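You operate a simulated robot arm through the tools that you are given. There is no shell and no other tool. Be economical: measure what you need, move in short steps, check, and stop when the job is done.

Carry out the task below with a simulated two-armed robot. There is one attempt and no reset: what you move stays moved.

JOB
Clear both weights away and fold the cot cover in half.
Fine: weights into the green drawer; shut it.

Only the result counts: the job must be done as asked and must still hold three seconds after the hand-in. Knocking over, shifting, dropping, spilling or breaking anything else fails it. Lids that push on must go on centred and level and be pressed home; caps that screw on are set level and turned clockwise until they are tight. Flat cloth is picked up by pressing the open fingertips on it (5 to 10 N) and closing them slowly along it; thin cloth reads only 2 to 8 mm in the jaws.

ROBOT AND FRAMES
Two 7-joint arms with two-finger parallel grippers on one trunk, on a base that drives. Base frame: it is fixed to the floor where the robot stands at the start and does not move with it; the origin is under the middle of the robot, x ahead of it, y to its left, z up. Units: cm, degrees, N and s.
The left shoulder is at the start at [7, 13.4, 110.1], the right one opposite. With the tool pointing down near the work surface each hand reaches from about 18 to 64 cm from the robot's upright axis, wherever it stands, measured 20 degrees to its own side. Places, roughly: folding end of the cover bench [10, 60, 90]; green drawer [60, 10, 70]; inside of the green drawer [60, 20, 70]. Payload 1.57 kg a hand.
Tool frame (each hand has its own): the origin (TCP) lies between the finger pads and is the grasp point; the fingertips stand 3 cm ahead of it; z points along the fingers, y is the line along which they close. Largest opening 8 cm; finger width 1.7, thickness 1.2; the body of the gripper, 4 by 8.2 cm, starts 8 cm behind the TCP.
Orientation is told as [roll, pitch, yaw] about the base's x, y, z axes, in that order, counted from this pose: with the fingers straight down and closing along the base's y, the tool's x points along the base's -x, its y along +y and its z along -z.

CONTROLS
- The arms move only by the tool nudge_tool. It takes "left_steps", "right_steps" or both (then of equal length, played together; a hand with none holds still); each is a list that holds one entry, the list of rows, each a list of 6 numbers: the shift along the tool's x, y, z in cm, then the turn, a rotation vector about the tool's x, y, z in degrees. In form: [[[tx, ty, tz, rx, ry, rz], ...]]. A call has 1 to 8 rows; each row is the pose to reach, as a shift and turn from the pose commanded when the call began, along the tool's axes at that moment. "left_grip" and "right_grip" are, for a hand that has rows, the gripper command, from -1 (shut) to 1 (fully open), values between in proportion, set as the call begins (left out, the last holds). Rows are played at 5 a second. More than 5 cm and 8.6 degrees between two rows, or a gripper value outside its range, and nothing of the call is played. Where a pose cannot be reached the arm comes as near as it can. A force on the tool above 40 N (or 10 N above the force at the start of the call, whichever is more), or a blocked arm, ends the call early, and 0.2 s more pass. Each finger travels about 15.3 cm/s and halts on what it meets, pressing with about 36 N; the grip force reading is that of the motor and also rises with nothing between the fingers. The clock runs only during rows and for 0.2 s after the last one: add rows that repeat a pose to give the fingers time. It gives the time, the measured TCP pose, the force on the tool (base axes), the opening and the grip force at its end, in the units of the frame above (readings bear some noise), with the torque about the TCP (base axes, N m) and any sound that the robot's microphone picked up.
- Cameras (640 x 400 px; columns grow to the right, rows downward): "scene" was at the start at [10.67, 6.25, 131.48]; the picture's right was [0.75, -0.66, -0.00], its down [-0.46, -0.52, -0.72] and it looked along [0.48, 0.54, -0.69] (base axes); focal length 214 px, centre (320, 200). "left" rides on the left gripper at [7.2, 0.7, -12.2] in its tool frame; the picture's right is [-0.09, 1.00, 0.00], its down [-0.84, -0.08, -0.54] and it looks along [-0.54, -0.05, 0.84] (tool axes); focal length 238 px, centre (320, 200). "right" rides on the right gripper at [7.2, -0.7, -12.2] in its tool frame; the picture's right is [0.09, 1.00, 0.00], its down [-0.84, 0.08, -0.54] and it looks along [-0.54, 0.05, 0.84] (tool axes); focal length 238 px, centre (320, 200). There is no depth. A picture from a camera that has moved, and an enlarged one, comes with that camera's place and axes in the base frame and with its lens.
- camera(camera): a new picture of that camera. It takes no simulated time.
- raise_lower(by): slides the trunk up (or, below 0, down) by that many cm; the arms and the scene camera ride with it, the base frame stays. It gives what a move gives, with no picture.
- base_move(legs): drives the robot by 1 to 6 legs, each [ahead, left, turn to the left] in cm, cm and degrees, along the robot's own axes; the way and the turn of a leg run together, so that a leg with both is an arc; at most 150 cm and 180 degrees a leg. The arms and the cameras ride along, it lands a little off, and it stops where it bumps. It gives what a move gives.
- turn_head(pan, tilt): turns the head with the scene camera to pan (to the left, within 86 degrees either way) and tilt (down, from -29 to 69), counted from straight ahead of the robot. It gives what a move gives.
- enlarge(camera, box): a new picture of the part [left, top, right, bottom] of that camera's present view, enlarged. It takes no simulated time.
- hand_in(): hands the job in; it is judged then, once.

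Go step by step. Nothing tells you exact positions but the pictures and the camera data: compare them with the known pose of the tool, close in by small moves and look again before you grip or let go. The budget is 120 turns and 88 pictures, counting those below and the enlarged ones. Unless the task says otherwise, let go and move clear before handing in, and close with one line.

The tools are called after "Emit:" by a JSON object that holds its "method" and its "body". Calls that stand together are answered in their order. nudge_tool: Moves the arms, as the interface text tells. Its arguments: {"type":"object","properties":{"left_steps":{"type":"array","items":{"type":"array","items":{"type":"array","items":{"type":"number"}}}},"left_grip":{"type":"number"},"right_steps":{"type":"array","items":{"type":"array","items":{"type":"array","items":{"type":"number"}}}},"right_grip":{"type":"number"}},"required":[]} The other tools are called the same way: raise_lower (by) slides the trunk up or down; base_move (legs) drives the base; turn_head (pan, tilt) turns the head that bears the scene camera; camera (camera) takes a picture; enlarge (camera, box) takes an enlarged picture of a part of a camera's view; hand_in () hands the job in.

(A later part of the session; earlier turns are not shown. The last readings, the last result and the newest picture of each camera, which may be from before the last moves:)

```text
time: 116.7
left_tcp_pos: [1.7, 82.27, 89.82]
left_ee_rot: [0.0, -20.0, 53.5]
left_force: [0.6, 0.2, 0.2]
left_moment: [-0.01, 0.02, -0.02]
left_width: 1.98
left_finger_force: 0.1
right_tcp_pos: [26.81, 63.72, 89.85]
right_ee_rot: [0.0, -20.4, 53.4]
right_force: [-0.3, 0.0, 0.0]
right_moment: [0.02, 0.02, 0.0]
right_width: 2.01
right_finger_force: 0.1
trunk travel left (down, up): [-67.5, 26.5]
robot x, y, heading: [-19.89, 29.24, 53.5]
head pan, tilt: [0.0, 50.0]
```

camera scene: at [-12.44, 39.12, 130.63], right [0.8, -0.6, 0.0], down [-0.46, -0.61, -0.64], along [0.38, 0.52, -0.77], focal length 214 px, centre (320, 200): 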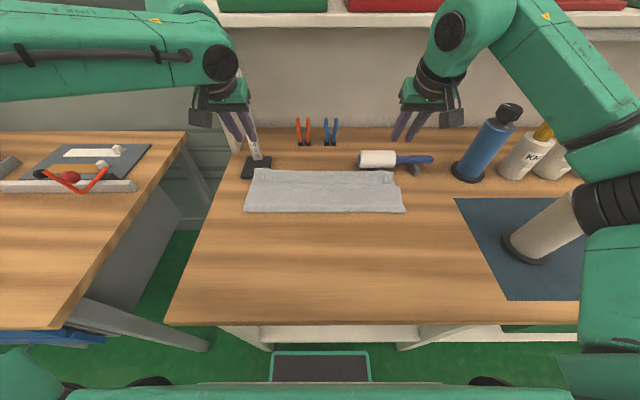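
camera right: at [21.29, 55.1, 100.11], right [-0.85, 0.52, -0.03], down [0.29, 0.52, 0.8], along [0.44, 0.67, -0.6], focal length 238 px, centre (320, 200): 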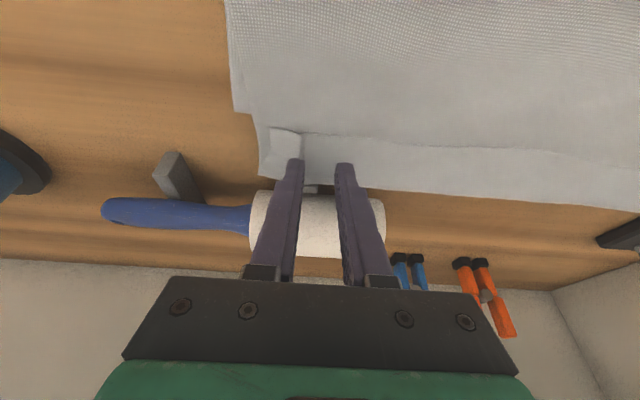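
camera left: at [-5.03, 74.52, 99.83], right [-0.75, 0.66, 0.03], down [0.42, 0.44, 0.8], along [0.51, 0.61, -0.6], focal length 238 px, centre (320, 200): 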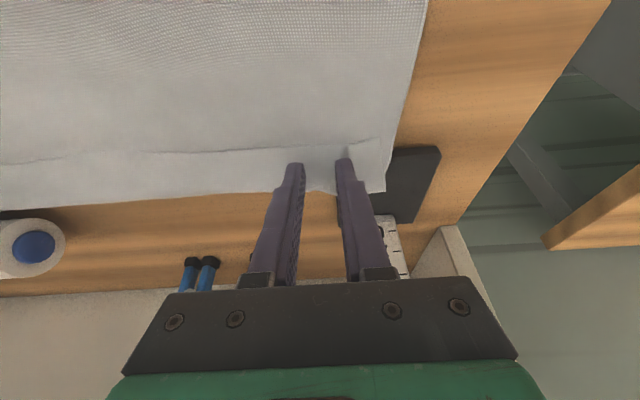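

Emit:
{"method": "nudge_tool", "body": {"left_steps": [[[0.05, 0, 0.14, 0, 0, 0], [0.1, 0, 0.28, 0, 0, 0], [0.1, 0, 0.28, 0, 0, 0]]], "right_steps": [[[0.05, 0, 0.14, 0, 0, 0], [0.1, 0, 0.28, 0, 0, 0], [0.1, 0, 0.28, 0, 0, 0]]]}}

```text
time: 117.5
left_tcp_pos: [1.74, 82.38, 89.41]
left_ee_rot: [-0.2, -19.9, 53.6]
left_force: [0.0, 0.0, 0.9]
left_moment: [0.0, -0.03, -0.01]
left_width: 2.01
left_finger_force: 0.0
right_tcp_pos: [26.94, 63.83, 89.51]
right_ee_rot: [0.0, -20.4, 53.4]
right_force: [0.2, 0.5, -0.2]
right_moment: [0.02, 0.01, -0.02]
right_width: 1.99
right_finger_force: 0.0
trunk travel left (down, up): [-67.5, 26.5]
robot x, y, heading: [-20.27, 29.02, 53.5]
head pan, tilt: [0.0, 50.0]
```

Emit:
{"method": "nudge_tool", "body": {"left_steps": [[[0.03, 0, 0.1, 0, 0, 0], [0.06, 0, 0.17, 0, 0, 0], [0.06, 0, 0.17, 0, 0, 0]]], "right_steps": [[[0.03, 0, 0.1, 0, 0, 0], [0.07, 0, 0.19, 0, 0, 0], [0.07, 0, 0.19, 0, 0, 0]]]}}

```text
time: 118.3
left_tcp_pos: [1.71, 82.44, 89.37]
left_ee_rot: [-0.1, -20.0, 53.6]
left_force: [0.1, -0.2, 0.0]
left_moment: [0.02, -0.03, 0.0]
left_width: 2.0
left_finger_force: 0.0
right_tcp_pos: [26.92, 63.89, 89.32]
right_ee_rot: [-0.1, -20.4, 53.5]
right_force: [0.1, 0.2, 0.5]
right_moment: [0.0, -0.01, 0.04]
right_width: 2.01
right_finger_force: 0.1
trunk travel left (down, up): [-67.5, 26.5]
robot x, y, heading: [-19.9, 28.78, 53.3]
head pan, tilt: [0.0, 50.0]
```

Emit:
{"method": "nudge_tool", "body": {"left_steps": [[[0.03, 0, 0.1, 0, 0, 0], [0.06, 0, 0.18, 0, 0, 0], [0.09, 0, 0.26, 0, 0, 0], [0.09, 0, 0.26, 0, 0, 0]]], "right_steps": [[[0.03, 0, 0.1, 0, 0, 0], [0.06, 0, 0.18, 0, 0, 0], [0.09, 0, 0.26, 0, 0, 0], [0.09, 0, 0.26, 0, 0, 0]]]}}

```text
time: 119.3
left_tcp_pos: [1.61, 82.27, 89.1]
left_ee_rot: [-0.1, -20.2, 53.6]
left_force: [0.3, 1.4, 5.0]
left_moment: [0.02, -0.08, 0.02]
left_width: 2.01
left_finger_force: 0.1
right_tcp_pos: [26.88, 63.71, 89.17]
right_ee_rot: [0.1, -20.6, 53.4]
right_force: [2.4, 2.5, 12.8]
right_moment: [0.13, -0.08, 0.03]
right_width: 1.98
right_finger_force: 0.1
trunk travel left (down, up): [-67.5, 26.5]
robot x, y, heading: [-20.32, 29.23, 53.6]
head pan, tilt: [0.0, 50.0]
```

Contact made. I'll close slowly.

Emit:
{"method": "nudge_tool", "body": {"left_steps": [[[0.02, 0, 0.05, 0, 0, 0], [0.02, 0, 0.05, 0, 0, 0]]], "right_steps": [[[0, 0, -0.05, 0, 0, 0], [0, 0, -0.05, 0, 0, 0]]], "left_grip": -0.65, "right_grip": -0.65}}

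Emit:
{"method": "nudge_tool", "body": {"left_steps": [[[0, 0, 0, 0, 0, 0], [0, 0, 0, 0, 0, 0]]], "right_steps": [[[0, 0, 0, 0, 0, 0], [0, 0, 0, 0, 0, 0]]], "left_grip": -0.8, "right_grip": -0.8}}

Emit:
{"method": "nudge_tool", "body": {"left_steps": [[[0, 0, 0, 0, 0, 0], [0, 0, 0, 0, 0, 0], [0, 0, 0, 0, 0, 0]]], "right_steps": [[[0, 0, 0, 0, 0, 0], [0, 0, 0, 0, 0, 0], [0, 0, 0, 0, 0, 0]]], "left_grip": -1, "right_grip": -1}}

```text
time: 119.9
left_tcp_pos: [1.6, 82.25, 89.15]
left_ee_rot: [-0.1, -20.4, 53.5]
left_force: [0.6, -0.6, 9.3]
left_moment: [0.0, 0.0, 0.0]
left_width: 1.32
left_finger_force: 0.1
right_tcp_pos: [26.76, 63.6, 89.28]
right_ee_rot: [0.0, -20.5, 53.4]
right_force: [-0.4, 2.9, 13.1]
right_moment: [0.12, 0.0, 0.01]
right_width: 1.37
right_finger_force: 0.0
trunk travel left (down, up): [-67.5, 26.5]
robot x, y, heading: [-19.72, 29.07, 53.5]
head pan, tilt: [0.0, 50.0]
```

```text
time: 120.5
left_tcp_pos: [1.67, 82.24, 89.26]
left_ee_rot: [-0.1, -20.3, 53.6]
left_force: [2.1, -0.1, 10.5]
left_moment: [0.03, -0.12, -0.03]
left_width: 0.82
left_finger_force: 0.1
right_tcp_pos: [26.71, 63.45, 89.26]
right_ee_rot: [0.1, -20.5, 53.3]
right_force: [-2.1, 2.0, 11.2]
right_moment: [0.09, 0.05, -0.02]
right_width: 0.82
right_finger_force: 0.4
trunk travel left (down, up): [-67.5, 26.5]
robot x, y, heading: [-19.74, 29.2, 53.2]
head pan, tilt: [0.0, 50.0]
```

```text
time: 121.3
left_tcp_pos: [1.59, 82.11, 89.21]
left_ee_rot: [-0.3, -20.3, 53.5]
left_force: [5.5, -4.5, 11.8]
left_moment: [-0.11, -0.22, -0.05]
left_width: 0.2
left_finger_force: 23.5
right_tcp_pos: [26.7, 63.49, 89.24]
right_ee_rot: [0.1, -20.5, 53.5]
right_force: [-6.8, 4.4, 9.0]
right_moment: [0.18, 0.18, 0.03]
right_width: 0.2
right_finger_force: 23.5
trunk travel left (down, up): [-67.5, 26.5]
robot x, y, heading: [-20.01, 28.79, 53.3]
head pan, tilt: [0.0, 50.0]
```

Single layer in both jaws. I'll lift it, bring it back toward the robot 10 cm while leveling the hands, and set it low.

Emit:
{"method": "nudge_tool", "body": {"left_steps": [[[-0.34, 0, -0.94, 0, 0, 0], [-0.26, 0, -3.63, 0, 0, 0], [2.05, 0, -6.07, 0, 5, 0], [4.87, 0, -7.09, 0, 10, 0], [7.56, 0, -7.01, 0, 15, 0], [8.54, 0, -5.77, 0, 20, 0], [8.96, 0, -4.64, 0, 20, 0], [8.96, 0, -4.64, 0, 20, 0]]], "right_steps": [[[-0.34, 0, -0.94, 0, 0, 0], [-0.26, 0, -3.63, 0, 0, 0], [2.05, 0, -6.07, 0, 5, 0], [4.87, 0, -7.09, 0, 10, 0], [7.56, 0, -7.01, 0, 15, 0], [8.54, 0, -5.77, 0, 20, 0], [8.96, 0, -4.64, 0, 20, 0], [8.96, 0, -4.64, 0, 20, 0]]]}}

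Emit:
{"method": "enlarge", "body": {"camera": "scene", "box": [200, 130, 440, 280]}}

```text
time: 123.1
left_tcp_pos: [-4.25, 74.27, 90.31]
left_ee_rot: [0.0, 0.0, 53.5]
left_force: [5.6, -3.5, -0.1]
left_moment: [-0.15, -0.15, 0.03]
left_width: 0.2
left_finger_force: 23.8
right_tcp_pos: [20.98, 55.71, 90.36]
right_ee_rot: [0.0, -0.3, 53.4]
right_force: [-5.7, 4.7, -0.7]
right_moment: [0.15, 0.16, -0.04]
right_width: 0.23
right_finger_force: 23.9
trunk travel left (down, up): [-67.5, 26.5]
robot x, y, heading: [-19.99, 28.96, 53.6]
head pan, tilt: [0.0, 50.0]
```

```text
2.67 times, centred on (320, 205) of scene
camera zoom: at [-12.35, 39.24, 130.62], right [0.8, -0.6, 0.0], down [-0.46, -0.62, -0.64], along [0.38, 0.52, -0.77], focal length 572 px, centre (320, 187)
```

zoom: 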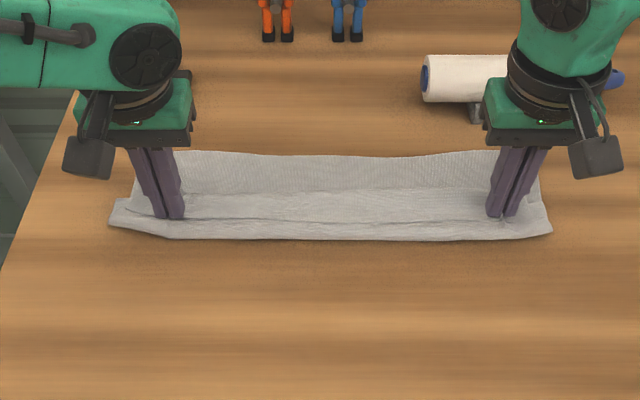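

The crease has come back toward the middle, with the strip's edge around n≈56. I'll release here, lift slightly, close the fingers, and check before the press-drag.

Emit:
{"method": "nudge_tool", "body": {"left_steps": [[[0, 0, 0, 0, 0, 0], [0, 0, 0, 0, 0, 0], [0, 0, -2, 0, 0, 0], [0, 0, -5, 0, 0, 0], [0, 0, -9, 0, 0, 0], [0, 0, -12, 0, 0, 0]]], "right_steps": [[[0, 0, 0, 0, 0, 0], [0, 0, 0, 0, 0, 0], [0, 0, -2, 0, 0, 0], [0, 0, -5, 0, 0, 0], [0, 0, -9, 0, 0, 0], [0, 0, -12, 0, 0, 0]]], "left_grip": -0.5, "right_grip": -0.5}}

Emit:
{"method": "enlarge", "body": {"camera": "scene", "box": [200, 130, 440, 280]}}

```text
time: 124.5
left_tcp_pos: [-4.45, 74.32, 102.45]
left_ee_rot: [-0.1, 0.0, 53.5]
left_force: [-0.1, 0.1, -0.1]
left_moment: [0.02, 0.02, 0.01]
left_width: 1.99
left_finger_force: 0.0
right_tcp_pos: [20.94, 55.7, 102.58]
right_ee_rot: [0.0, -0.5, 53.4]
right_force: [0.1, 0.2, 0.7]
right_moment: [0.0, -0.03, -0.02]
right_width: 1.98
right_finger_force: 0.1
trunk travel left (down, up): [-67.5, 26.5]
robot x, y, heading: [-20.19, 28.85, 53.2]
head pan, tilt: [0.0, 50.0]
```

```text
2.67 times, centred on (320, 205) of scene
camera zoom: at [-12.38, 39.22, 130.62], right [0.8, -0.6, 0.0], down [-0.46, -0.62, -0.64], along [0.38, 0.52, -0.77], focal length 572 px, centre (320, 187)
```

zoom: 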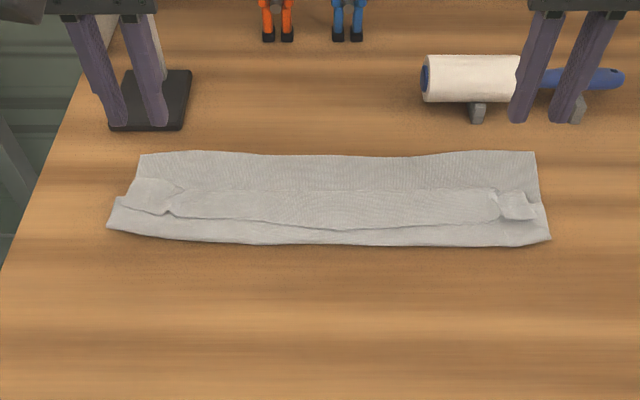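

The top layer got pleated instead of rolling back, so this isn't worth patching. I'll pinch the strip again where I released it, pull it all the way back flat, and redo the fold with the fingers closing across the very edge, so that nothing is left to curl.

Emit:
{"method": "nudge_tool", "body": {"left_steps": [[[0, 0, 4.5, 0, 0, 0], [0, 0, 9, 0, 0, 0], [0, 0, 12, 0, 0, 0], [0, 0, 12.6, 0, 0, 0], [0, 0, 12.9, 0, 0, 0], [0, 0, 12.9, 0, 0, 0]]], "right_steps": [[[0, 0, 4.5, 0, 0, 0], [0, 0, 9, 0, 0, 0], [0, 0, 12, 0, 0, 0], [0, 0, 12.6, 0, 0, 0], [0, 0, 12.9, 0, 0, 0], [0, 0, 12.9, 0, 0, 0]]]}}

Emit:
{"method": "nudge_tool", "body": {"left_steps": [[[0, 0, 0.1, 0, 0, 0], [0, 0, 0.2, 0, 0, 0], [0, 0, 0.3, 0, 0, 0], [0, 0, 0.3, 0, 0, 0]]], "right_steps": [[[0, 0, 0.1, 0, 0, 0], [0, 0, 0.2, 0, 0, 0], [0, 0, 0.3, 0, 0, 0], [0, 0, 0.3, 0, 0, 0]]]}}

```text
time: 125.9
left_tcp_pos: [-4.35, 74.23, 89.52]
left_ee_rot: [-0.2, -0.1, 53.5]
left_force: [0.1, -0.2, 3.2]
left_moment: [0.02, -0.04, 0.02]
left_width: 2.01
left_finger_force: 0.2
right_tcp_pos: [21.04, 55.61, 89.51]
right_ee_rot: [0.1, -0.6, 53.4]
right_force: [1.3, 0.6, 4.6]
right_moment: [0.06, 0.01, 0.0]
right_width: 1.99
right_finger_force: 0.2
trunk travel left (down, up): [-67.5, 26.5]
robot x, y, heading: [-19.91, 29.08, 53.7]
head pan, tilt: [0.0, 50.0]
```

```text
time: 126.9
left_tcp_pos: [-4.33, 74.24, 89.44]
left_ee_rot: [-0.1, -0.5, 53.6]
left_force: [3.1, 5.5, 22.9]
left_moment: [0.29, -0.05, 0.02]
left_width: 2.0
left_finger_force: 0.3
right_tcp_pos: [20.81, 55.43, 89.29]
right_ee_rot: [0.1, -0.7, 53.4]
right_force: [2.5, 2.3, 15.8]
right_moment: [0.1, -0.13, 0.04]
right_width: 1.99
right_finger_force: 0.1
trunk travel left (down, up): [-67.5, 26.5]
robot x, y, heading: [-19.92, 29.04, 53.4]
head pan, tilt: [0.0, 50.0]
```

Slightly too firm, so I'll ease off and close slowly.

Emit:
{"method": "nudge_tool", "body": {"left_steps": [[[0, 0, -0.2, 0, 0, 0], [0, 0, -0.2, 0, 0, 0]]], "right_steps": [[[0, 0, -0.15, 0, 0, 0], [0, 0, -0.15, 0, 0, 0]]], "left_grip": -0.65, "right_grip": -0.65}}

Emit:
{"method": "nudge_tool", "body": {"left_steps": [[[0, 0, 0, 0, 0, 0], [0, 0, 0, 0, 0, 0]]], "right_steps": [[[0, 0, 0, 0, 0, 0], [0, 0, 0, 0, 0, 0]]], "left_grip": -0.82, "right_grip": -0.82}}

Emit:
{"method": "nudge_tool", "body": {"left_steps": [[[0, 0, 0, 0, 0, 0], [0, 0, 0, 0, 0, 0], [0, 0, 0, 0, 0, 0]]], "right_steps": [[[0, 0, 0, 0, 0, 0], [0, 0, 0, 0, 0, 0], [0, 0, 0, 0, 0, 0]]], "left_grip": -1, "right_grip": -1}}

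```text
time: 127.5
left_tcp_pos: [-4.41, 74.11, 89.46]
left_ee_rot: [-0.1, -0.2, 53.6]
left_force: [1.2, -0.5, 17.2]
left_moment: [0.1, -0.02, -0.01]
left_width: 1.09
left_finger_force: 0.0
right_tcp_pos: [20.69, 55.35, 89.48]
right_ee_rot: [0.0, -0.5, 53.5]
right_force: [-1.5, 0.2, 7.3]
right_moment: [0.01, 0.04, 0.01]
right_width: 1.31
right_finger_force: 0.1
trunk travel left (down, up): [-67.5, 26.5]
robot x, y, heading: [-20.41, 29.14, 53.4]
head pan, tilt: [0.0, 50.0]
```

```text
time: 128.1
left_tcp_pos: [-4.26, 74.12, 89.47]
left_ee_rot: [-0.1, -0.3, 53.5]
left_force: [-0.2, -2.8, 15.3]
left_moment: [-0.04, -0.02, -0.02]
left_width: 0.89
left_finger_force: 0.6
right_tcp_pos: [20.78, 55.36, 89.45]
right_ee_rot: [0.1, -0.6, 53.4]
right_force: [-1.0, 1.3, 3.8]
right_moment: [0.07, 0.03, -0.01]
right_width: 0.9
right_finger_force: 0.9
trunk travel left (down, up): [-67.5, 26.5]
robot x, y, heading: [-19.98, 29.14, 53.6]
head pan, tilt: [0.0, 50.0]
```

```text
time: 128.9
left_tcp_pos: [-4.34, 74.17, 89.35]
left_ee_rot: [-0.2, -0.2, 53.5]
left_force: [4.8, -4.4, 12.6]
left_moment: [-0.13, -0.2, 0.06]
left_width: 0.25
left_finger_force: 24.2
right_tcp_pos: [20.67, 55.52, 89.43]
right_ee_rot: [0.1, -0.6, 53.4]
right_force: [-7.0, 4.6, 5.4]
right_moment: [0.12, 0.27, 0.02]
right_width: 0.32
right_finger_force: 24.0
trunk travel left (down, up): [-67.5, 26.5]
robot x, y, heading: [-20.24, 29.18, 53.5]
head pan, tilt: [0.0, 50.0]
```

Both gripped. I'll lift and swing back toward the front, with the base following, then lay it flat.

Emit:
{"method": "nudge_tool", "body": {"left_steps": [[[0, 0, -3, 0, 0, 0], [0, 0, -6.5, 0, 0, 0], [1, 0, -10, 0, 0, 0], [4, 0, -11.5, 0, 0, 0], [7, 0, -11.5, 0, 0, 0], [9, 0, -11, 0, 0, 0]]], "right_steps": [[[0, 0, -3, 0, 0, 0], [0, 0, -6.5, 0, 0, 0], [1, 0, -10, 0, 0, 0], [4, 0, -11.5, 0, 0, 0], [7, 0, -11.5, 0, 0, 0], [9, 0, -11, 0, 0, 0]]]}}

Emit:
{"method": "base_move", "body": {"legs": [[-9, 0, 0]]}}

Emit:
{"method": "camera", "body": {"camera": "scene"}}

```text
time: 130.3
left_tcp_pos: [-9.85, 66.85, 100.15]
left_ee_rot: [-0.1, -0.1, 53.4]
left_force: [5.4, -4.0, -0.2]
left_moment: [-0.13, -0.23, -0.01]
left_width: 0.25
left_finger_force: 23.9
right_tcp_pos: [15.48, 48.3, 100.29]
right_ee_rot: [0.1, -0.3, 53.4]
right_force: [-6.5, 5.1, -1.0]
right_moment: [0.13, 0.13, 0.01]
right_width: 0.31
right_finger_force: 24.5
trunk travel left (down, up): [-67.5, 26.5]
robot x, y, heading: [-20.37, 29.24, 53.8]
head pan, tilt: [0.0, 50.0]
```

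```text
time: 131.4
left_tcp_pos: [-15.07, 59.91, 100.13]
left_ee_rot: [-0.1, 0.0, 53.4]
left_force: [5.9, -4.9, -0.1]
left_moment: [-0.16, -0.14, -0.03]
left_width: 0.24
left_finger_force: 23.7
right_tcp_pos: [10.29, 41.27, 100.3]
right_ee_rot: [0.0, -0.3, 53.3]
right_force: [-5.4, 3.8, -0.1]
right_moment: [0.06, 0.19, -0.01]
right_width: 0.33
right_finger_force: 24.1
trunk travel left (down, up): [-67.5, 26.5]
robot x, y, heading: [-25.27, 21.84, 53.4]
head pan, tilt: [0.0, 50.0]
```

```text
9 pictures are left
camera scene: at [-17.59, 32.15, 130.6], right [0.8, -0.6, 0.0], down [-0.46, -0.62, -0.64], along [0.38, 0.52, -0.77], focal length 214 px, centre (320, 200)
```

scene: 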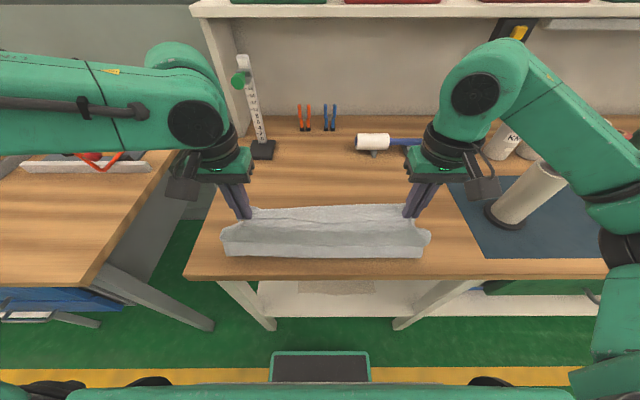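

Emit:
{"method": "enlarge", "body": {"camera": "scene", "box": [200, 180, 450, 275]}}

Emit:
{"method": "camera", "body": {"camera": "left"}}

```text
2.56 times, centred on (325, 228) of scene
camera zoom: at [-17.59, 32.15, 130.6], right [0.8, -0.6, 0.0], down [-0.46, -0.62, -0.64], along [0.38, 0.52, -0.77], focal length 549 px, centre (307, 130)
```

zoom: 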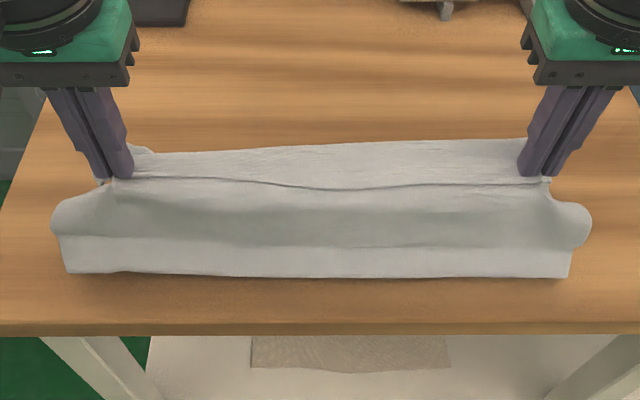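

```text
7 pictures are left
camera left: at [-19.82, 54.46, 112.11], right [-0.75, 0.67, 0.0], down [0.56, 0.63, 0.54], along [0.36, 0.4, -0.84], focal length 238 px, centre (320, 200)
```

left: 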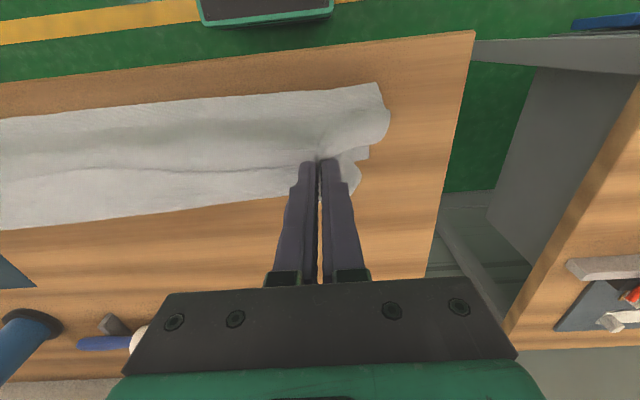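

The stack followed the pull. As far as I can tell the bottom layer now lies from n≈36 to 50, with the crease about mid-cloth, and the jaws hold the strip's edge plus the layer under it. I'll lay this down over the bottom layer, release, and inspect.

Emit:
{"method": "nudge_tool", "body": {"left_steps": [[[-1.5, 0, 1.5, 0, 0, 0], [-3, 0, 3.5, 0, 0, 0], [-4.5, 0, 6, 0, 0, 0], [-5.3, 0, 8.3, 0, 0, 0], [-5.3, 0, 10, 0, 0, 0], [-5.3, 0, 10, 0, 0, 0]]], "right_steps": [[[-1.5, 0, 1.5, 0, 0, 0], [-3, 0, 3.5, 0, 0, 0], [-4.5, 0, 6, 0, 0, 0], [-5.3, 0, 8.3, 0, 0, 0], [-5.3, 0, 10.1, 0, 0, 0], [-5.3, 0, 10.1, 0, 0, 0]]]}}

Emit:
{"method": "nudge_tool", "body": {"left_steps": [[[0, 0, 0, 0, 0, 0], [0, 0, 0, 0, 0, 0], [0, 0, -2, 0, 0, 0], [0, 0, -5, 0, 0, 0], [0, 0, -9, 0, 0, 0], [3, 3, -12, 0, 0, 0]]], "right_steps": [[[0, 0, 0, 0, 0, 0], [0, 0, 0, 0, 0, 0], [0, 0, -2, 0, 0, 0], [0, 0, -5, 0, 0, 0], [0, 0, -9, 0, 0, 0], [3, -3, -12, 0, 0, 0]]], "left_grip": -0.4, "right_grip": -0.4}}

Emit:
{"method": "enlarge", "body": {"camera": "scene", "box": [200, 150, 450, 275]}}

```text
time: 132.8
left_tcp_pos: [-11.66, 64.24, 90.19]
left_ee_rot: [-0.1, 0.1, 53.5]
left_force: [3.8, -2.4, 0.6]
left_moment: [-0.06, -0.12, 0.03]
left_width: 0.27
left_finger_force: 23.7
right_tcp_pos: [13.39, 45.67, 90.06]
right_ee_rot: [0.1, -0.4, 53.5]
right_force: [-4.1, 3.6, 0.0]
right_moment: [0.06, 0.1, -0.03]
right_width: 0.34
right_finger_force: 24.7
trunk travel left (down, up): [-67.5, 26.5]
robot x, y, heading: [-25.32, 22.1, 53.4]
head pan, tilt: [0.0, 50.0]
```

```text
refused: row 6 steps farther than a row can; nothing moved
```

```text
2.56 times, centred on (325, 212) of scene
camera zoom: at [-17.63, 32.1, 130.61], right [0.8, -0.6, 0.0], down [-0.46, -0.62, -0.64], along [0.38, 0.52, -0.77], focal length 549 px, centre (307, 168)
```

zoom: 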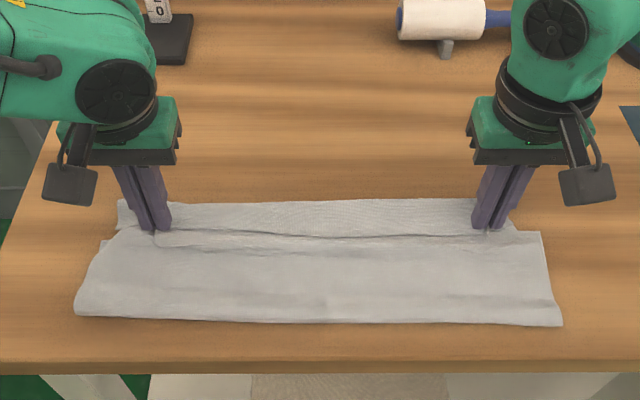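

The crease sits too near the front. The cleanest restart is to hang the whole cloth from the present pinch and lay it out again from the back edge forward. I'll lift high first.

Emit:
{"method": "nudge_tool", "body": {"left_steps": [[[0, 0, -3, 0, 0, 0], [0, 0, -6, 0, 0, 0], [0, 0, -9.5, 0, 0, 0], [0, 0, -13, 0, 0, 0], [0, 0, -16.5, 0, 0, 0], [0, 0, -20, 0, 0, 0], [0, 0, -24, 0, 0, 0], [0, 0, -28, 0, 0, 0]]], "right_steps": [[[0, 0, -3, 0, 0, 0], [0, 0, -6, 0, 0, 0], [0, 0, -9.5, 0, 0, 0], [0, 0, -13, 0, 0, 0], [0, 0, -16.5, 0, 0, 0], [0, 0, -20, 0, 0, 0], [0, 0, -24, 0, 0, 0], [0, 0, -28, 0, 0, 0]]]}}

Emit:
{"method": "camera", "body": {"camera": "scene"}}

```text
time: 134.6
left_tcp_pos: [-12.07, 64.05, 118.3]
left_ee_rot: [-0.2, -0.1, 53.4]
left_force: [5.2, -5.0, 0.3]
left_moment: [-0.15, -0.24, -0.01]
left_width: 0.24
left_finger_force: 24.4
right_tcp_pos: [13.05, 45.0, 118.29]
right_ee_rot: [0.1, -0.5, 53.5]
right_force: [-6.0, 4.9, -0.3]
right_moment: [0.09, 0.17, 0.03]
right_width: 0.32
right_finger_force: 24.5
trunk travel left (down, up): [-67.5, 26.5]
robot x, y, heading: [-25.54, 21.42, 53.5]
head pan, tilt: [0.0, 50.0]
```

```text
5 pictures are left
camera scene: at [-17.78, 32.1, 130.61], right [0.8, -0.6, 0.0], down [-0.46, -0.62, -0.64], along [0.38, 0.52, -0.77], focal length 214 px, centre (320, 200)
```

scene: 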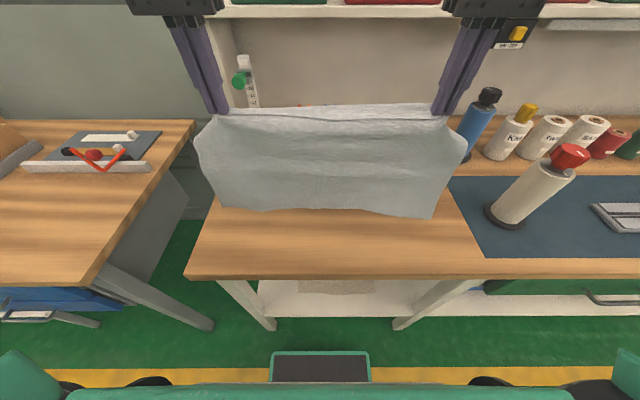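

The whole cloth hangs free (about 23 cm below the jaws), and its main sheet leaves the jaws on the robot side, which is just the orientation a top layer needs. I'll carry it back, set its lower edge at n≈62, lay half while coming forward, then fold the rest over backward.

Emit:
{"method": "base_move", "body": {"legs": [[8.7, 0, 0]]}}

Emit:
{"method": "nudge_tool", "body": {"left_steps": [[[-2, 0, 0, 0, 0, 0], [-4, 0, 0, 0, 0, 0], [-6, 0, 1, 0, 0, 0], [-8, 0, 2, 0, 0, 0], [-9, 0, 3.5, 0, 0, 0], [-9, 0, 5, 0, 0, 0], [-9, 0, 5.8, 0, 0, 0], [-9, 0, 5.8, 0, 0, 0]]], "right_steps": [[[-2, 0, 0, 0, 0, 0], [-4, 0, 0, 0, 0, 0], [-6, 0, 1, 0, 0, 0], [-8, 0, 2, 0, 0, 0], [-9, 0, 3.5, 0, 0, 0], [-9, 0, 5, 0, 0, 0], [-9, 0, 5.8, 0, 0, 0], [-9, 0, 5.8, 0, 0, 0]]]}}

```text
time: 135.7
left_tcp_pos: [-7.04, 70.89, 118.44]
left_ee_rot: [-0.1, -0.2, 53.5]
left_force: [6.5, -4.4, -0.7]
left_moment: [-0.13, -0.2, 0.01]
left_width: 0.25
left_finger_force: 24.1
right_tcp_pos: [18.23, 51.97, 118.26]
right_ee_rot: [0.0, -0.6, 53.5]
right_force: [-6.6, 3.9, 0.0]
right_moment: [0.12, 0.2, 0.01]
right_width: 0.29
right_finger_force: 24.3
trunk travel left (down, up): [-67.5, 26.5]
robot x, y, heading: [-20.56, 28.8, 53.3]
head pan, tilt: [0.0, 50.0]
```

```text
time: 137.5
left_tcp_pos: [-3.87, 77.74, 112.24]
left_ee_rot: [-0.4, -0.2, 53.5]
left_force: [23.9, -16.4, -0.5]
left_moment: [-0.49, -0.69, -0.12]
left_width: 0.29
left_finger_force: 24.0
left hand out of reach, approached as far as the arm can: row 2, 3, 4, 5, 6, 7, 8
right_tcp_pos: [23.5, 59.42, 112.5]
right_ee_rot: [0.3, -0.3, 53.6]
right_force: [-22.4, 15.8, -0.2]
right_moment: [0.48, 0.71, 0.0]
right_width: 0.25
right_finger_force: 23.7
trunk travel left (down, up): [-67.5, 26.5]
robot x, y, heading: [-20.32, 28.91, 53.6]
head pan, tilt: [0.0, 50.0]
```

The left reached its limit and drifted outward, tensioning the cloth. I'll ease the right hand over and start the 45° laying path, checking the readings.

Emit:
{"method": "nudge_tool", "body": {"left_steps": [[[0, 0, 0, 0, 0, 0], [1.5, 0, 1.5, 0, 0, 0], [3, 0, 3.2, 0, 0, 0]]], "right_steps": [[[0.7, 0.7, 0, 0, 0, 0], [2.2, 0.7, 1.5, 0, 0, 0], [3.4, 0.3, 3.3, 0, 0, 0]]]}}

```text
time: 138.3
left_tcp_pos: [-5.68, 75.42, 109.1]
left_ee_rot: [-0.3, 0.0, 53.5]
left_force: [19.1, -13.9, -0.1]
left_moment: [-0.43, -0.61, -0.13]
left_width: 0.28
left_finger_force: 24.1
right_tcp_pos: [21.19, 56.72, 109.07]
right_ee_rot: [0.2, -0.4, 53.6]
right_force: [-19.2, 13.8, -0.3]
right_moment: [0.43, 0.61, 0.02]
right_width: 0.27
right_finger_force: 23.8
trunk travel left (down, up): [-67.5, 26.5]
robot x, y, heading: [-19.92, 28.92, 53.5]
head pan, tilt: [0.0, 50.0]
```

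Emit:
{"method": "nudge_tool", "body": {"left_steps": [[[3, -0.3, 3, 0, 0, 0], [6, -0.6, 6, 0, 0, 0], [9, -0.6, 9, 0, 0, 0], [11.3, -0.6, 12, 0, 0, 0], [11.3, -0.6, 12, 0, 0, 0]]], "right_steps": [[[3.6, 0.3, 3, 0, 0, 0], [7, 0.6, 6, 0, 0, 0], [10.1, 0.6, 9, 0, 0, 0], [12.4, 0.6, 12, 0, 0, 0], [12.4, 0.6, 12, 0, 0, 0]]]}}

Emit:
{"method": "camera", "body": {"camera": "scene"}}

```text
time: 139.5
left_tcp_pos: [-11.79, 66.24, 96.88]
left_ee_rot: [-0.2, 0.0, 53.6]
left_force: [5.2, -4.8, -0.3]
left_moment: [-0.11, -0.17, -0.06]
left_width: 0.26
left_finger_force: 24.3
right_tcp_pos: [13.62, 47.31, 96.95]
right_ee_rot: [0.0, -0.4, 53.5]
right_force: [-5.8, 3.8, 0.3]
right_moment: [0.09, 0.23, 0.0]
right_width: 0.26
right_finger_force: 24.1
trunk travel left (down, up): [-67.5, 26.5]
robot x, y, heading: [-20.38, 28.52, 53.6]
head pan, tilt: [0.0, 50.0]
```

```text
4 pictures are left
camera scene: at [-12.46, 39.14, 130.61], right [0.8, -0.59, 0.0], down [-0.46, -0.62, -0.64], along [0.38, 0.52, -0.77], focal length 214 px, centre (320, 200)
```

scene: 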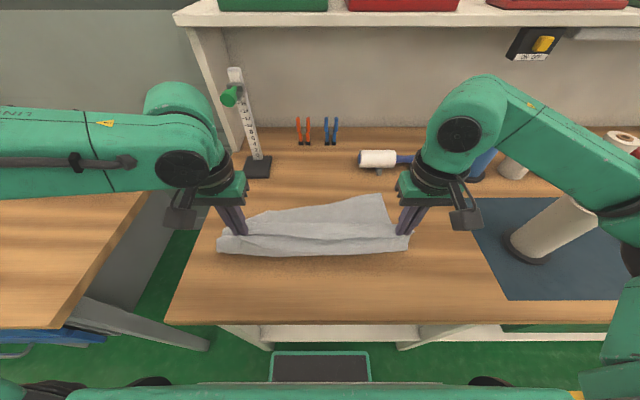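

The laid edge is skewed about 12°: the right side hangs ~4 cm longer, since the pinch isn't parallel to the edge. I'll lift again, keep the right hand 3.8 cm higher so the lower edge is level, and re-lay from further back with tilted hands.

Emit:
{"method": "nudge_tool", "body": {"left_steps": [[[0, 0, -3.5, 0, 0, 0], [0, 0, -7, 0, 0, 0], [0, 0, -10.5, 0, 0, 0], [0, 0, -14, 0, 0, 0], [0, 0, -17.5, 0, 0, 0], [0, 0, -20.5, 0, 0, 0], [0, 0, -20.5, 0, 0, 0]]], "right_steps": [[[0, 0, -4.1, 0, 0, 0], [0, 0, -8.2, 0, 0, 0], [0, 0, -12.3, 0, 0, 0], [0, 0, -16.4, 0, 0, 0], [0, 0, -20.5, 0, 0, 0], [0, 0, -24.3, 0, 0, 0], [0, 0, -24.3, 0, 0, 0]]]}}

Emit:
{"method": "nudge_tool", "body": {"left_steps": [[[-2, 0, 0, 0, -3, 0], [-4.5, 0, 0, 0, -6, 0], [-7, 0, 0, 0, -10, 0], [-9.5, 0, 0, 0, -14, 0], [-12, 0, 0, 0, -17, 0], [-14.5, 0, 1, 0, -20, 0], [-16.5, 0, 2, 0, -20, 0], [-17.5, 0, 3, 0, -20, 0]]], "right_steps": [[[-2, 0, 0, 0, -3, 0], [-4.5, 0, 0, 0, -6, 0], [-7, 0, 0, 0, -10, 0], [-9.5, 0, 0, 0, -14, 0], [-12, 0, 0, 0, -17, 0], [-14.5, 0, 1, 0, -20, 0], [-16.5, 0, 2, 0, -20, 0], [-17.5, 0, 3, 0, -20, 0]]]}}

Emit:
{"method": "camera", "body": {"camera": "scene"}}

```text
time: 141.1
left_tcp_pos: [-11.8, 66.17, 117.5]
left_ee_rot: [-0.1, 0.1, 53.4]
left_force: [6.2, -4.1, 1.1]
left_moment: [-0.11, -0.17, -0.06]
left_width: 0.22
left_finger_force: 24.0
right_tcp_pos: [13.45, 47.31, 121.42]
right_ee_rot: [0.1, -0.4, 53.6]
right_force: [-5.3, 4.7, -1.3]
right_moment: [0.11, 0.18, 0.01]
right_width: 0.23
right_finger_force: 24.0
trunk travel left (down, up): [-67.5, 26.5]
robot x, y, heading: [-20.24, 28.6, 53.9]
head pan, tilt: [0.0, 50.0]
```

```text
time: 142.9
left_tcp_pos: [-1.62, 80.24, 114.44]
left_ee_rot: [-0.2, -20.0, 53.5]
left_force: [9.0, -6.9, 1.4]
left_moment: [-0.26, -0.25, -0.19]
left_width: 0.25
left_finger_force: 24.0
right_tcp_pos: [23.98, 61.46, 118.48]
right_ee_rot: [0.2, -20.3, 53.5]
right_force: [-10.1, 7.9, -1.3]
right_moment: [0.19, 0.28, 0.19]
right_width: 0.24
right_finger_force: 24.0
trunk travel left (down, up): [-67.5, 26.5]
robot x, y, heading: [-20.53, 28.65, 53.4]
head pan, tilt: [0.0, 50.0]
```

```text
3 pictures are left
camera scene: at [-12.44, 39.16, 130.6], right [0.8, -0.59, 0.0], down [-0.46, -0.62, -0.64], along [0.38, 0.52, -0.77], focal length 214 px, centre (320, 200)
```

scene: 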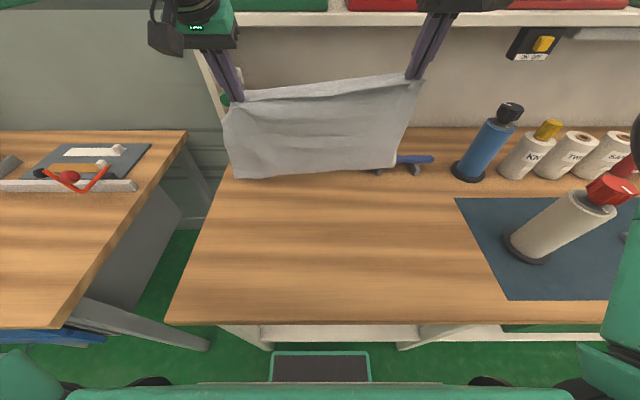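

The lower edge is straight and the hang is nearly equal on both sides (≈20.7 cm). I'll level the hands, touch the lower edge down at n≈64, and lay half of it while coming forward.

Emit:
{"method": "nudge_tool", "body": {"left_steps": [[[0, 0, 0, 0, 0, 0], [0.6, 0, 1.7, 0, 0, 0], [1.2, 0, 3.4, 0, 0, 0], [1.85, 0, 5.1, 0, 0, 0], [1.85, 0, 5.1, 0, 0, 0]]], "right_steps": [[[1.1, 0, 3, 0, 0, 0], [1.7, 0, 4.8, 0, 0, 0], [2.5, 0, 6.9, 0, 0, 0], [3.2, 0, 8.8, 0, 0, 0], [3.2, 0, 8.8, 0, 0, 0]]]}}

Emit:
{"method": "nudge_tool", "body": {"left_steps": [[[3.56, 0, 1.7, 0, 4, 0], [7.12, 0, 3.4, 0, 8, 0], [10.7, 0, 5.1, 0, 12, 0], [14.2, 0, 6.8, 0, 16, 0], [17.8, 0, 8.5, 0, 20, 0], [17.8, 0, 8.5, 0, 20, 0]]], "right_steps": [[[3.56, 0, 1.7, 0, 4, 0], [7.12, 0, 3.4, 0, 8, 0], [10.7, 0, 5.1, 0, 12, 0], [14.2, 0, 6.8, 0, 16, 0], [17.8, 0, 8.5, 0, 20, 0], [17.8, 0, 8.5, 0, 20, 0]]]}}

```text
time: 144.1
left_tcp_pos: [-1.7, 80.23, 109.16]
left_ee_rot: [-0.2, -20.2, 53.5]
left_force: [7.7, -4.7, 0.0]
left_moment: [-0.15, -0.2, -0.11]
left_width: 0.23
left_finger_force: 24.0
right_tcp_pos: [23.86, 61.23, 108.97]
right_ee_rot: [0.0, -20.4, 53.5]
right_force: [-6.4, 5.2, -0.4]
right_moment: [0.14, 0.22, 0.12]
right_width: 0.22
right_finger_force: 24.0
trunk travel left (down, up): [-67.5, 26.5]
robot x, y, heading: [-20.11, 28.76, 53.3]
head pan, tilt: [0.0, 50.0]
```

```text
time: 145.5
left_tcp_pos: [-9.76, 69.11, 95.18]
left_ee_rot: [-0.2, 0.0, 53.4]
left_force: [7.8, -5.9, 0.3]
left_moment: [-0.18, -0.22, -0.08]
left_width: 0.22
left_finger_force: 24.3
right_tcp_pos: [16.0, 50.03, 94.8]
right_ee_rot: [0.1, -0.3, 53.4]
right_force: [-7.6, 5.3, -0.3]
right_moment: [0.2, 0.2, 0.0]
right_width: 0.24
right_finger_force: 23.5
trunk travel left (down, up): [-67.5, 26.5]
robot x, y, heading: [-20.41, 29.03, 53.6]
head pan, tilt: [0.0, 50.0]
```

Now I'll fold the held part over toward the back.

Emit:
{"method": "nudge_tool", "body": {"left_steps": [[[-1.5, 0, 0.2, 0, 0, 0], [-3, 0, 0.7, 0, 0, 0], [-4.3, 0, 1.7, 0, 0, 0], [-5.3, 0, 3.1, 0, 0, 0], [-5.9, 0, 4.6, 0, 0, 0], [-5.9, 0, 5, 0, 0, 0], [-5.9, 0, 5, 0, 0, 0]]], "right_steps": [[[-1.5, 0, 0.2, 0, 0, 0], [-3, 0, 0.7, 0, 0, 0], [-4.3, 0, 1.7, 0, 0, 0], [-5.3, 0, 3.1, 0, 0, 0], [-5.9, 0, 4.4, 0, 0, 0], [-5.9, 0, 4.7, 0, 0, 0], [-5.9, 0, 4.7, 0, 0, 0]]]}}

Emit:
{"method": "enlarge", "body": {"camera": "scene", "box": [200, 130, 440, 280]}}

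```text
time: 147.1
left_tcp_pos: [-6.32, 73.75, 90.04]
left_ee_rot: [-0.1, 0.0, 53.5]
left_force: [5.5, -4.9, 0.1]
left_moment: [-0.12, -0.17, -0.04]
left_width: 0.23
left_finger_force: 24.9
right_tcp_pos: [19.28, 54.92, 90.15]
right_ee_rot: [0.1, -0.4, 53.5]
right_force: [-5.5, 4.5, 0.3]
right_moment: [0.13, 0.15, 0.0]
right_width: 0.24
right_finger_force: 23.5
trunk travel left (down, up): [-67.5, 26.5]
robot x, y, heading: [-20.38, 28.59, 53.3]
head pan, tilt: [0.0, 50.0]
```

```text
2.67 times, centred on (320, 205) of scene
camera zoom: at [-12.48, 39.07, 130.61], right [0.8, -0.59, 0.0], down [-0.46, -0.62, -0.64], along [0.38, 0.52, -0.77], focal length 572 px, centre (320, 187)
```

zoom: 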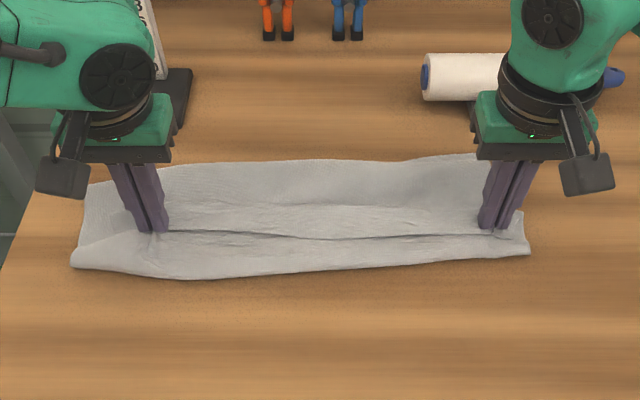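

The layers are roughly in place: the crease is near n≈51, and the curled strip's edge is just in front of my tips. I'll release, lift a touch, then re-pinch only the top strip with a light press.

Emit:
{"method": "nudge_tool", "body": {"left_steps": [[[0, 0, 0, 0, 0, 0], [0, 0, 0, 0, 0, 0], [0, 0, -1, 0, 0, 0], [0, 0, -3, 0, 0, 0], [0.3, 0, -3, 0, 0, 0], [0.3, 0, -1, 0, 0, 0], [0.3, 0, 0, 0, 0, 0], [0.3, 0, 0.3, 0, 0, 0]]], "right_steps": [[[0, 0, 0, 0, 0, 0], [0, 0, 0, 0, 0, 0], [0, 0, -1, 0, 0, 0], [0, 0, -3, 0, 0, 0], [0.3, 0, -3, 0, 0, 0], [0.3, 0, -1, 0, 0, 0], [0.3, 0, 0, 0, 0, 0], [0.3, 0, 0.4, 0, 0, 0]]], "left_grip": -0.5, "right_grip": -0.5}}

Emit:
{"method": "camera", "body": {"camera": "left"}}

```text
time: 148.9
left_tcp_pos: [-6.51, 73.43, 89.6]
left_ee_rot: [-0.2, -0.2, 53.5]
left_force: [-0.3, -0.7, -0.1]
left_moment: [0.0, 0.01, -0.01]
left_width: 2.0
left_finger_force: 0.1
right_tcp_pos: [19.11, 54.81, 89.86]
right_ee_rot: [0.1, -0.5, 53.5]
right_force: [-1.5, 0.4, 0.2]
right_moment: [-0.01, -0.02, -0.01]
right_width: 2.01
right_finger_force: 0.2
trunk travel left (down, up): [-67.5, 26.5]
robot x, y, heading: [-20.43, 28.79, 53.7]
head pan, tilt: [0.0, 50.0]
```

```text
1 pictures are left
camera left: at [-11.3, 67.98, 101.67], right [-0.75, 0.67, 0.0], down [0.56, 0.63, 0.54], along [0.36, 0.4, -0.84], focal length 238 px, centre (320, 200)
```

left: 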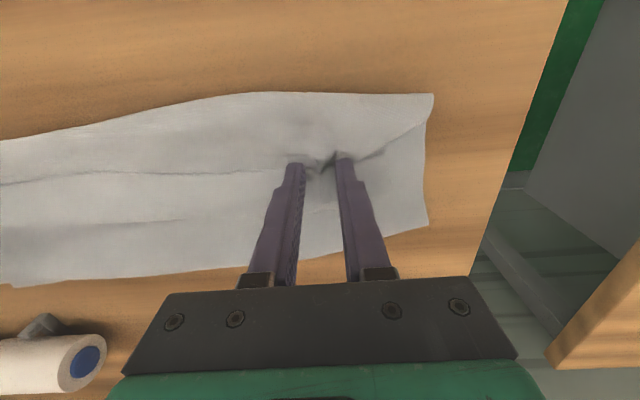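

The strip's edge lies at n≈54.3 and my tips at 54.9. I'll shift 0.4 cm further on and creep to a light contact.

Emit:
{"method": "nudge_tool", "body": {"left_steps": [[[-0.4, 0, 0, 0, 0, 0], [-0.4, 0, 0.12, 0, 0, 0], [-0.4, 0, 0.22, 0, 0, 0], [-0.4, 0, 0.22, 0, 0, 0]]], "right_steps": [[[-0.4, 0, 0, 0, 0, 0], [-0.4, 0, 0.2, 0, 0, 0], [-0.4, 0, 0.35, 0, 0, 0], [-0.4, 0, 0.35, 0, 0, 0]]]}}

```text
time: 149.9
left_tcp_pos: [-6.28, 73.84, 89.43]
left_ee_rot: [-0.1, 0.0, 53.5]
left_force: [0.6, -0.3, 1.1]
left_moment: [0.01, -0.01, 0.01]
left_width: 1.97
left_finger_force: 0.1
right_tcp_pos: [19.38, 55.22, 89.58]
right_ee_rot: [0.1, -0.5, 53.5]
right_force: [0.5, 0.2, 0.3]
right_moment: [-0.02, 0.01, 0.0]
right_width: 2.02
right_finger_force: 0.0
trunk travel left (down, up): [-67.5, 26.5]
robot x, y, heading: [-20.36, 28.82, 53.9]
head pan, tilt: [0.0, 50.0]
```

Emit:
{"method": "nudge_tool", "body": {"left_steps": [[[0, 0, 0.05, 0, 0, 0], [0, 0, 0.1, 0, 0, 0], [0, 0, 0.1, 0, 0, 0]]], "right_steps": [[[0, 0, 0.1, 0, 0, 0], [0, 0, 0.2, 0, 0, 0], [0, 0, 0.2, 0, 0, 0]]]}}

```text
time: 150.7
left_tcp_pos: [-6.25, 73.72, 89.5]
left_ee_rot: [-0.1, -0.2, 53.4]
left_force: [0.8, -0.2, 1.3]
left_moment: [0.0, 0.0, 0.01]
left_width: 2.01
left_finger_force: 0.1
right_tcp_pos: [19.4, 55.16, 89.32]
right_ee_rot: [0.0, -0.4, 53.5]
right_force: [1.2, 0.9, 4.2]
right_moment: [-0.04, -0.1, 0.0]
right_width: 2.03
right_finger_force: 0.2
trunk travel left (down, up): [-67.5, 26.5]
robot x, y, heading: [-20.57, 28.65, 53.7]
head pan, tilt: [0.0, 50.0]
```

Emit:
{"method": "nudge_tool", "body": {"left_steps": [[[0, 0, 0.08, 0, 0, 0], [0, 0, 0.14, 0, 0, 0], [0, 0, 0.14, 0, 0, 0]]], "right_steps": [[[0, 0, 0.02, 0, 0, 0], [0, 0, 0.04, 0, 0, 0], [0, 0, 0.04, 0, 0, 0]]]}}

```text
time: 151.5
left_tcp_pos: [-6.3, 73.67, 89.29]
left_ee_rot: [-0.1, -0.2, 53.5]
left_force: [0.7, 1.8, 8.3]
left_moment: [0.14, 0.07, -0.05]
left_width: 2.02
left_finger_force: 0.5
right_tcp_pos: [19.4, 55.19, 89.38]
right_ee_rot: [0.1, -0.5, 53.5]
right_force: [0.3, 1.4, 5.0]
right_moment: [-0.03, -0.05, 0.01]
right_width: 2.0
right_finger_force: 0.0
trunk travel left (down, up): [-67.5, 26.5]
robot x, y, heading: [-20.35, 28.49, 53.5]
head pan, tilt: [0.0, 50.0]
```

Contact is good at 8 and 5 N, so I'll close slowly.

Emit:
{"method": "nudge_tool", "body": {"left_steps": [[[0, 0, -0.03, 0, 0, 0], [0, 0, -0.03, 0, 0, 0]]], "right_steps": [[[0, 0, 0, 0, 0, 0], [0, 0, 0, 0, 0, 0]]], "left_grip": -0.62, "right_grip": -0.62}}

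Emit:
{"method": "nudge_tool", "body": {"left_steps": [[[0, 0, 0, 0, 0, 0], [0, 0, 0, 0, 0, 0]]], "right_steps": [[[0, 0, 0, 0, 0, 0], [0, 0, 0, 0, 0, 0]]], "left_grip": -0.8, "right_grip": -0.8}}

Emit:
{"method": "nudge_tool", "body": {"left_steps": [[[0, 0, 0, 0, 0, 0], [0, 0, 0, 0, 0, 0], [0, 0, 0, 0, 0, 0]]], "right_steps": [[[0, 0, 0, 0, 0, 0], [0, 0, 0, 0, 0, 0], [0, 0, 0, 0, 0, 0]]], "left_grip": -1, "right_grip": -1}}

```text
time: 152.1
left_tcp_pos: [-6.35, 73.7, 89.29]
left_ee_rot: [-0.1, -0.2, 53.5]
left_force: [0.8, -0.4, 9.3]
left_moment: [0.06, 0.05, 0.0]
left_width: 1.39
left_finger_force: 0.1
right_tcp_pos: [19.35, 55.11, 89.4]
right_ee_rot: [0.1, -0.5, 53.6]
right_force: [-0.7, 1.3, 4.5]
right_moment: [0.06, -0.03, 0.0]
right_width: 1.43
right_finger_force: 0.0
trunk travel left (down, up): [-67.5, 26.5]
robot x, y, heading: [-20.16, 28.65, 53.4]
head pan, tilt: [0.0, 50.0]
```

```text
time: 152.7
left_tcp_pos: [-6.27, 73.57, 89.37]
left_ee_rot: [-0.1, -0.3, 53.5]
left_force: [1.2, -1.9, 9.3]
left_moment: [0.03, -0.02, -0.01]
left_width: 0.8
left_finger_force: 0.0
right_tcp_pos: [19.27, 55.1, 89.27]
right_ee_rot: [0.1, -0.5, 53.5]
right_force: [-1.2, 0.6, 2.9]
right_moment: [0.0, 0.03, 0.06]
right_width: 0.83
right_finger_force: 0.4
trunk travel left (down, up): [-67.5, 26.5]
robot x, y, heading: [-20.22, 28.59, 53.4]
head pan, tilt: [0.0, 50.0]
```

```text
time: 153.5
left_tcp_pos: [-6.25, 73.63, 89.27]
left_ee_rot: [-0.1, -0.2, 53.6]
left_force: [3.3, -2.5, 9.5]
left_moment: [-0.01, -0.06, -0.02]
left_width: 0.34
left_finger_force: 24.4
right_tcp_pos: [19.31, 55.05, 89.31]
right_ee_rot: [0.1, -0.6, 53.5]
right_force: [-4.8, 2.4, 1.9]
right_moment: [0.06, 0.1, 0.01]
right_width: 0.22
right_finger_force: 23.7
trunk travel left (down, up): [-67.5, 26.5]
robot x, y, heading: [-20.36, 28.7, 53.6]
head pan, tilt: [0.0, 50.0]
```

The right has a single layer (2.2 mm), but the left reads 3.4 mm, likely two layers. I'll redo the left with a lighter press, 1.5 cm further in.

Emit:
{"method": "nudge_tool", "body": {"left_steps": [[[0, 0, 0, 0, 0, 0], [0, 0, 0, 0, 0, 0], [0, 0, -1, 0, 0, 0], [0.2, -1.5, -2, 0, 0, 0], [0.2, -1.5, -1, 0, 0, 0], [0.2, -1.5, -0.3, 0, 0, 0], [0.2, -1.5, -0.15, 0, 0, 0], [0.2, -1.5, -0.15, 0, 0, 0]]], "left_grip": -0.55}}

Emit:
{"method": "nudge_tool", "body": {"left_steps": [[[0, 0, 0.05, 0, 0, 0], [0, 0, 0.1, 0, 0, 0], [0, 0, 0.1, 0, 0, 0]]]}}

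```text
time: 155.3
left_tcp_pos: [-5.28, 72.83, 89.4]
left_ee_rot: [-0.1, -0.1, 53.5]
left_force: [0.0, -0.8, 1.3]
left_moment: [0.0, 0.01, 0.02]
left_width: 1.82
left_finger_force: 0.0
right_tcp_pos: [19.43, 55.08, 89.37]
right_ee_rot: [0.1, -0.4, 53.4]
right_force: [0.8, 0.8, 5.6]
right_moment: [0.0, -0.04, 0.02]
right_width: 0.27
right_finger_force: 24.3
trunk travel left (down, up): [-67.5, 26.5]
robot x, y, heading: [-20.25, 28.88, 53.7]
head pan, tilt: [0.0, 50.0]
```

```text
time: 156.1
left_tcp_pos: [-5.32, 72.69, 89.39]
left_ee_rot: [-0.1, -0.1, 53.5]
left_force: [0.1, -0.2, 1.5]
left_moment: [0.07, 0.02, 0.05]
left_width: 1.82
left_finger_force: 0.0
right_tcp_pos: [19.11, 55.12, 89.24]
right_ee_rot: [0.1, -0.4, 53.6]
right_force: [1.4, 0.2, 4.8]
right_moment: [-0.02, -0.06, -0.01]
right_width: 0.26
right_finger_force: 24.4
trunk travel left (down, up): [-67.5, 26.5]
robot x, y, heading: [-20.29, 28.88, 53.5]
head pan, tilt: [0.0, 50.0]
```

Emit:
{"method": "nudge_tool", "body": {"left_steps": [[[0, 0, 0.06, 0, 0, 0], [0, 0, 0.08, 0, 0, 0], [0, 0, 0.08, 0, 0, 0]]]}}

Emit:
{"method": "nudge_tool", "body": {"left_steps": [[[0, 0, 0, 0, 0, 0], [0, 0, 0, 0, 0, 0]]], "left_grip": -0.68}}

Emit:
{"method": "nudge_tool", "body": {"left_steps": [[[0, 0, 0, 0, 0, 0], [0, 0, 0, 0, 0, 0]]], "left_grip": -0.82}}

Emit:
{"method": "nudge_tool", "body": {"left_steps": [[[0, 0, 0, 0, 0, 0], [0, 0, 0, 0, 0, 0], [0, 0, 0, 0, 0, 0]]], "left_grip": -1}}

```text
time: 156.9
left_tcp_pos: [-5.19, 72.67, 89.29]
left_ee_rot: [-0.1, -0.2, 53.6]
left_force: [0.4, -0.2, 3.0]
left_moment: [0.06, 0.02, -0.01]
left_width: 1.8
left_finger_force: 0.0
right_tcp_pos: [19.36, 55.15, 89.28]
right_ee_rot: [0.1, -0.4, 53.5]
right_force: [-0.1, 0.4, 5.4]
right_moment: [-0.01, -0.03, -0.04]
right_width: 0.27
right_finger_force: 24.0
trunk travel left (down, up): [-67.5, 26.5]
robot x, y, heading: [-20.7, 28.9, 53.9]
head pan, tilt: [0.0, 50.0]
```

```text
time: 157.5
left_tcp_pos: [-5.35, 72.64, 89.36]
left_ee_rot: [-0.2, 0.0, 53.4]
left_force: [-1.0, -1.0, 2.7]
left_moment: [0.03, 0.0, 0.02]
left_width: 1.15
left_finger_force: 0.1
right_tcp_pos: [19.37, 55.05, 89.33]
right_ee_rot: [0.2, -0.4, 53.5]
right_force: [0.8, 0.0, 4.5]
right_moment: [-0.01, -0.02, 0.0]
right_width: 0.23
right_finger_force: 24.0
trunk travel left (down, up): [-67.5, 26.5]
robot x, y, heading: [-20.17, 28.94, 53.6]
head pan, tilt: [0.0, 50.0]
```

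```text
time: 158.1
left_tcp_pos: [-5.2, 72.81, 89.3]
left_ee_rot: [-0.1, -0.1, 53.5]
left_force: [0.0, 0.1, 2.5]
left_moment: [-0.02, 0.0, 0.0]
left_width: 0.63
left_finger_force: 0.0
right_tcp_pos: [19.45, 55.11, 89.38]
right_ee_rot: [0.1, -0.4, 53.5]
right_force: [1.5, 0.5, 5.0]
right_moment: [0.0, -0.04, -0.01]
right_width: 0.27
right_finger_force: 24.1
trunk travel left (down, up): [-67.5, 26.5]
robot x, y, heading: [-20.31, 28.65, 53.5]
head pan, tilt: [0.0, 50.0]
```

```text
time: 158.9
left_tcp_pos: [-5.29, 72.67, 89.36]
left_ee_rot: [-0.1, -0.1, 53.5]
left_force: [0.0, 0.4, 1.6]
left_moment: [0.01, 0.01, -0.03]
left_width: 0.0
left_finger_force: 21.1
right_tcp_pos: [19.29, 55.08, 89.23]
right_ee_rot: [0.1, -0.3, 53.4]
right_force: [1.4, 0.9, 5.2]
right_moment: [-0.05, -0.03, -0.02]
right_width: 0.26
right_finger_force: 23.7
trunk travel left (down, up): [-67.5, 26.5]
robot x, y, heading: [-20.11, 28.74, 53.5]
head pan, tilt: [0.0, 50.0]
```

That was too light and grabbed nothing. I'll reopen and press to about 6 N.

Emit:
{"method": "nudge_tool", "body": {"left_steps": [[[0, 0, -0.8, 0, 0, 0], [0, 0, -0.8, 0, 0, 0], [0, 0, -0.3, 0, 0, 0], [0, 0, 0.1, 0, 0, 0], [0, 0, 0.17, 0, 0, 0], [0, 0, 0.17, 0, 0, 0]]], "left_grip": -0.55}}

```text
time: 160.3
left_tcp_pos: [-5.24, 72.63, 89.2]
left_ee_rot: [-0.1, -0.2, 53.5]
left_force: [-0.2, 2.1, 15.0]
left_moment: [0.14, 0.1, 0.02]
left_width: 1.83
left_finger_force: 0.2
right_tcp_pos: [19.39, 54.97, 89.36]
right_ee_rot: [0.0, -0.5, 53.5]
right_force: [0.1, 0.8, 1.2]
right_moment: [0.02, -0.06, 0.04]
right_width: 0.25
right_finger_force: 24.4
trunk travel left (down, up): [-67.5, 26.5]
robot x, y, heading: [-19.96, 28.64, 53.4]
head pan, tilt: [0.0, 50.0]
```

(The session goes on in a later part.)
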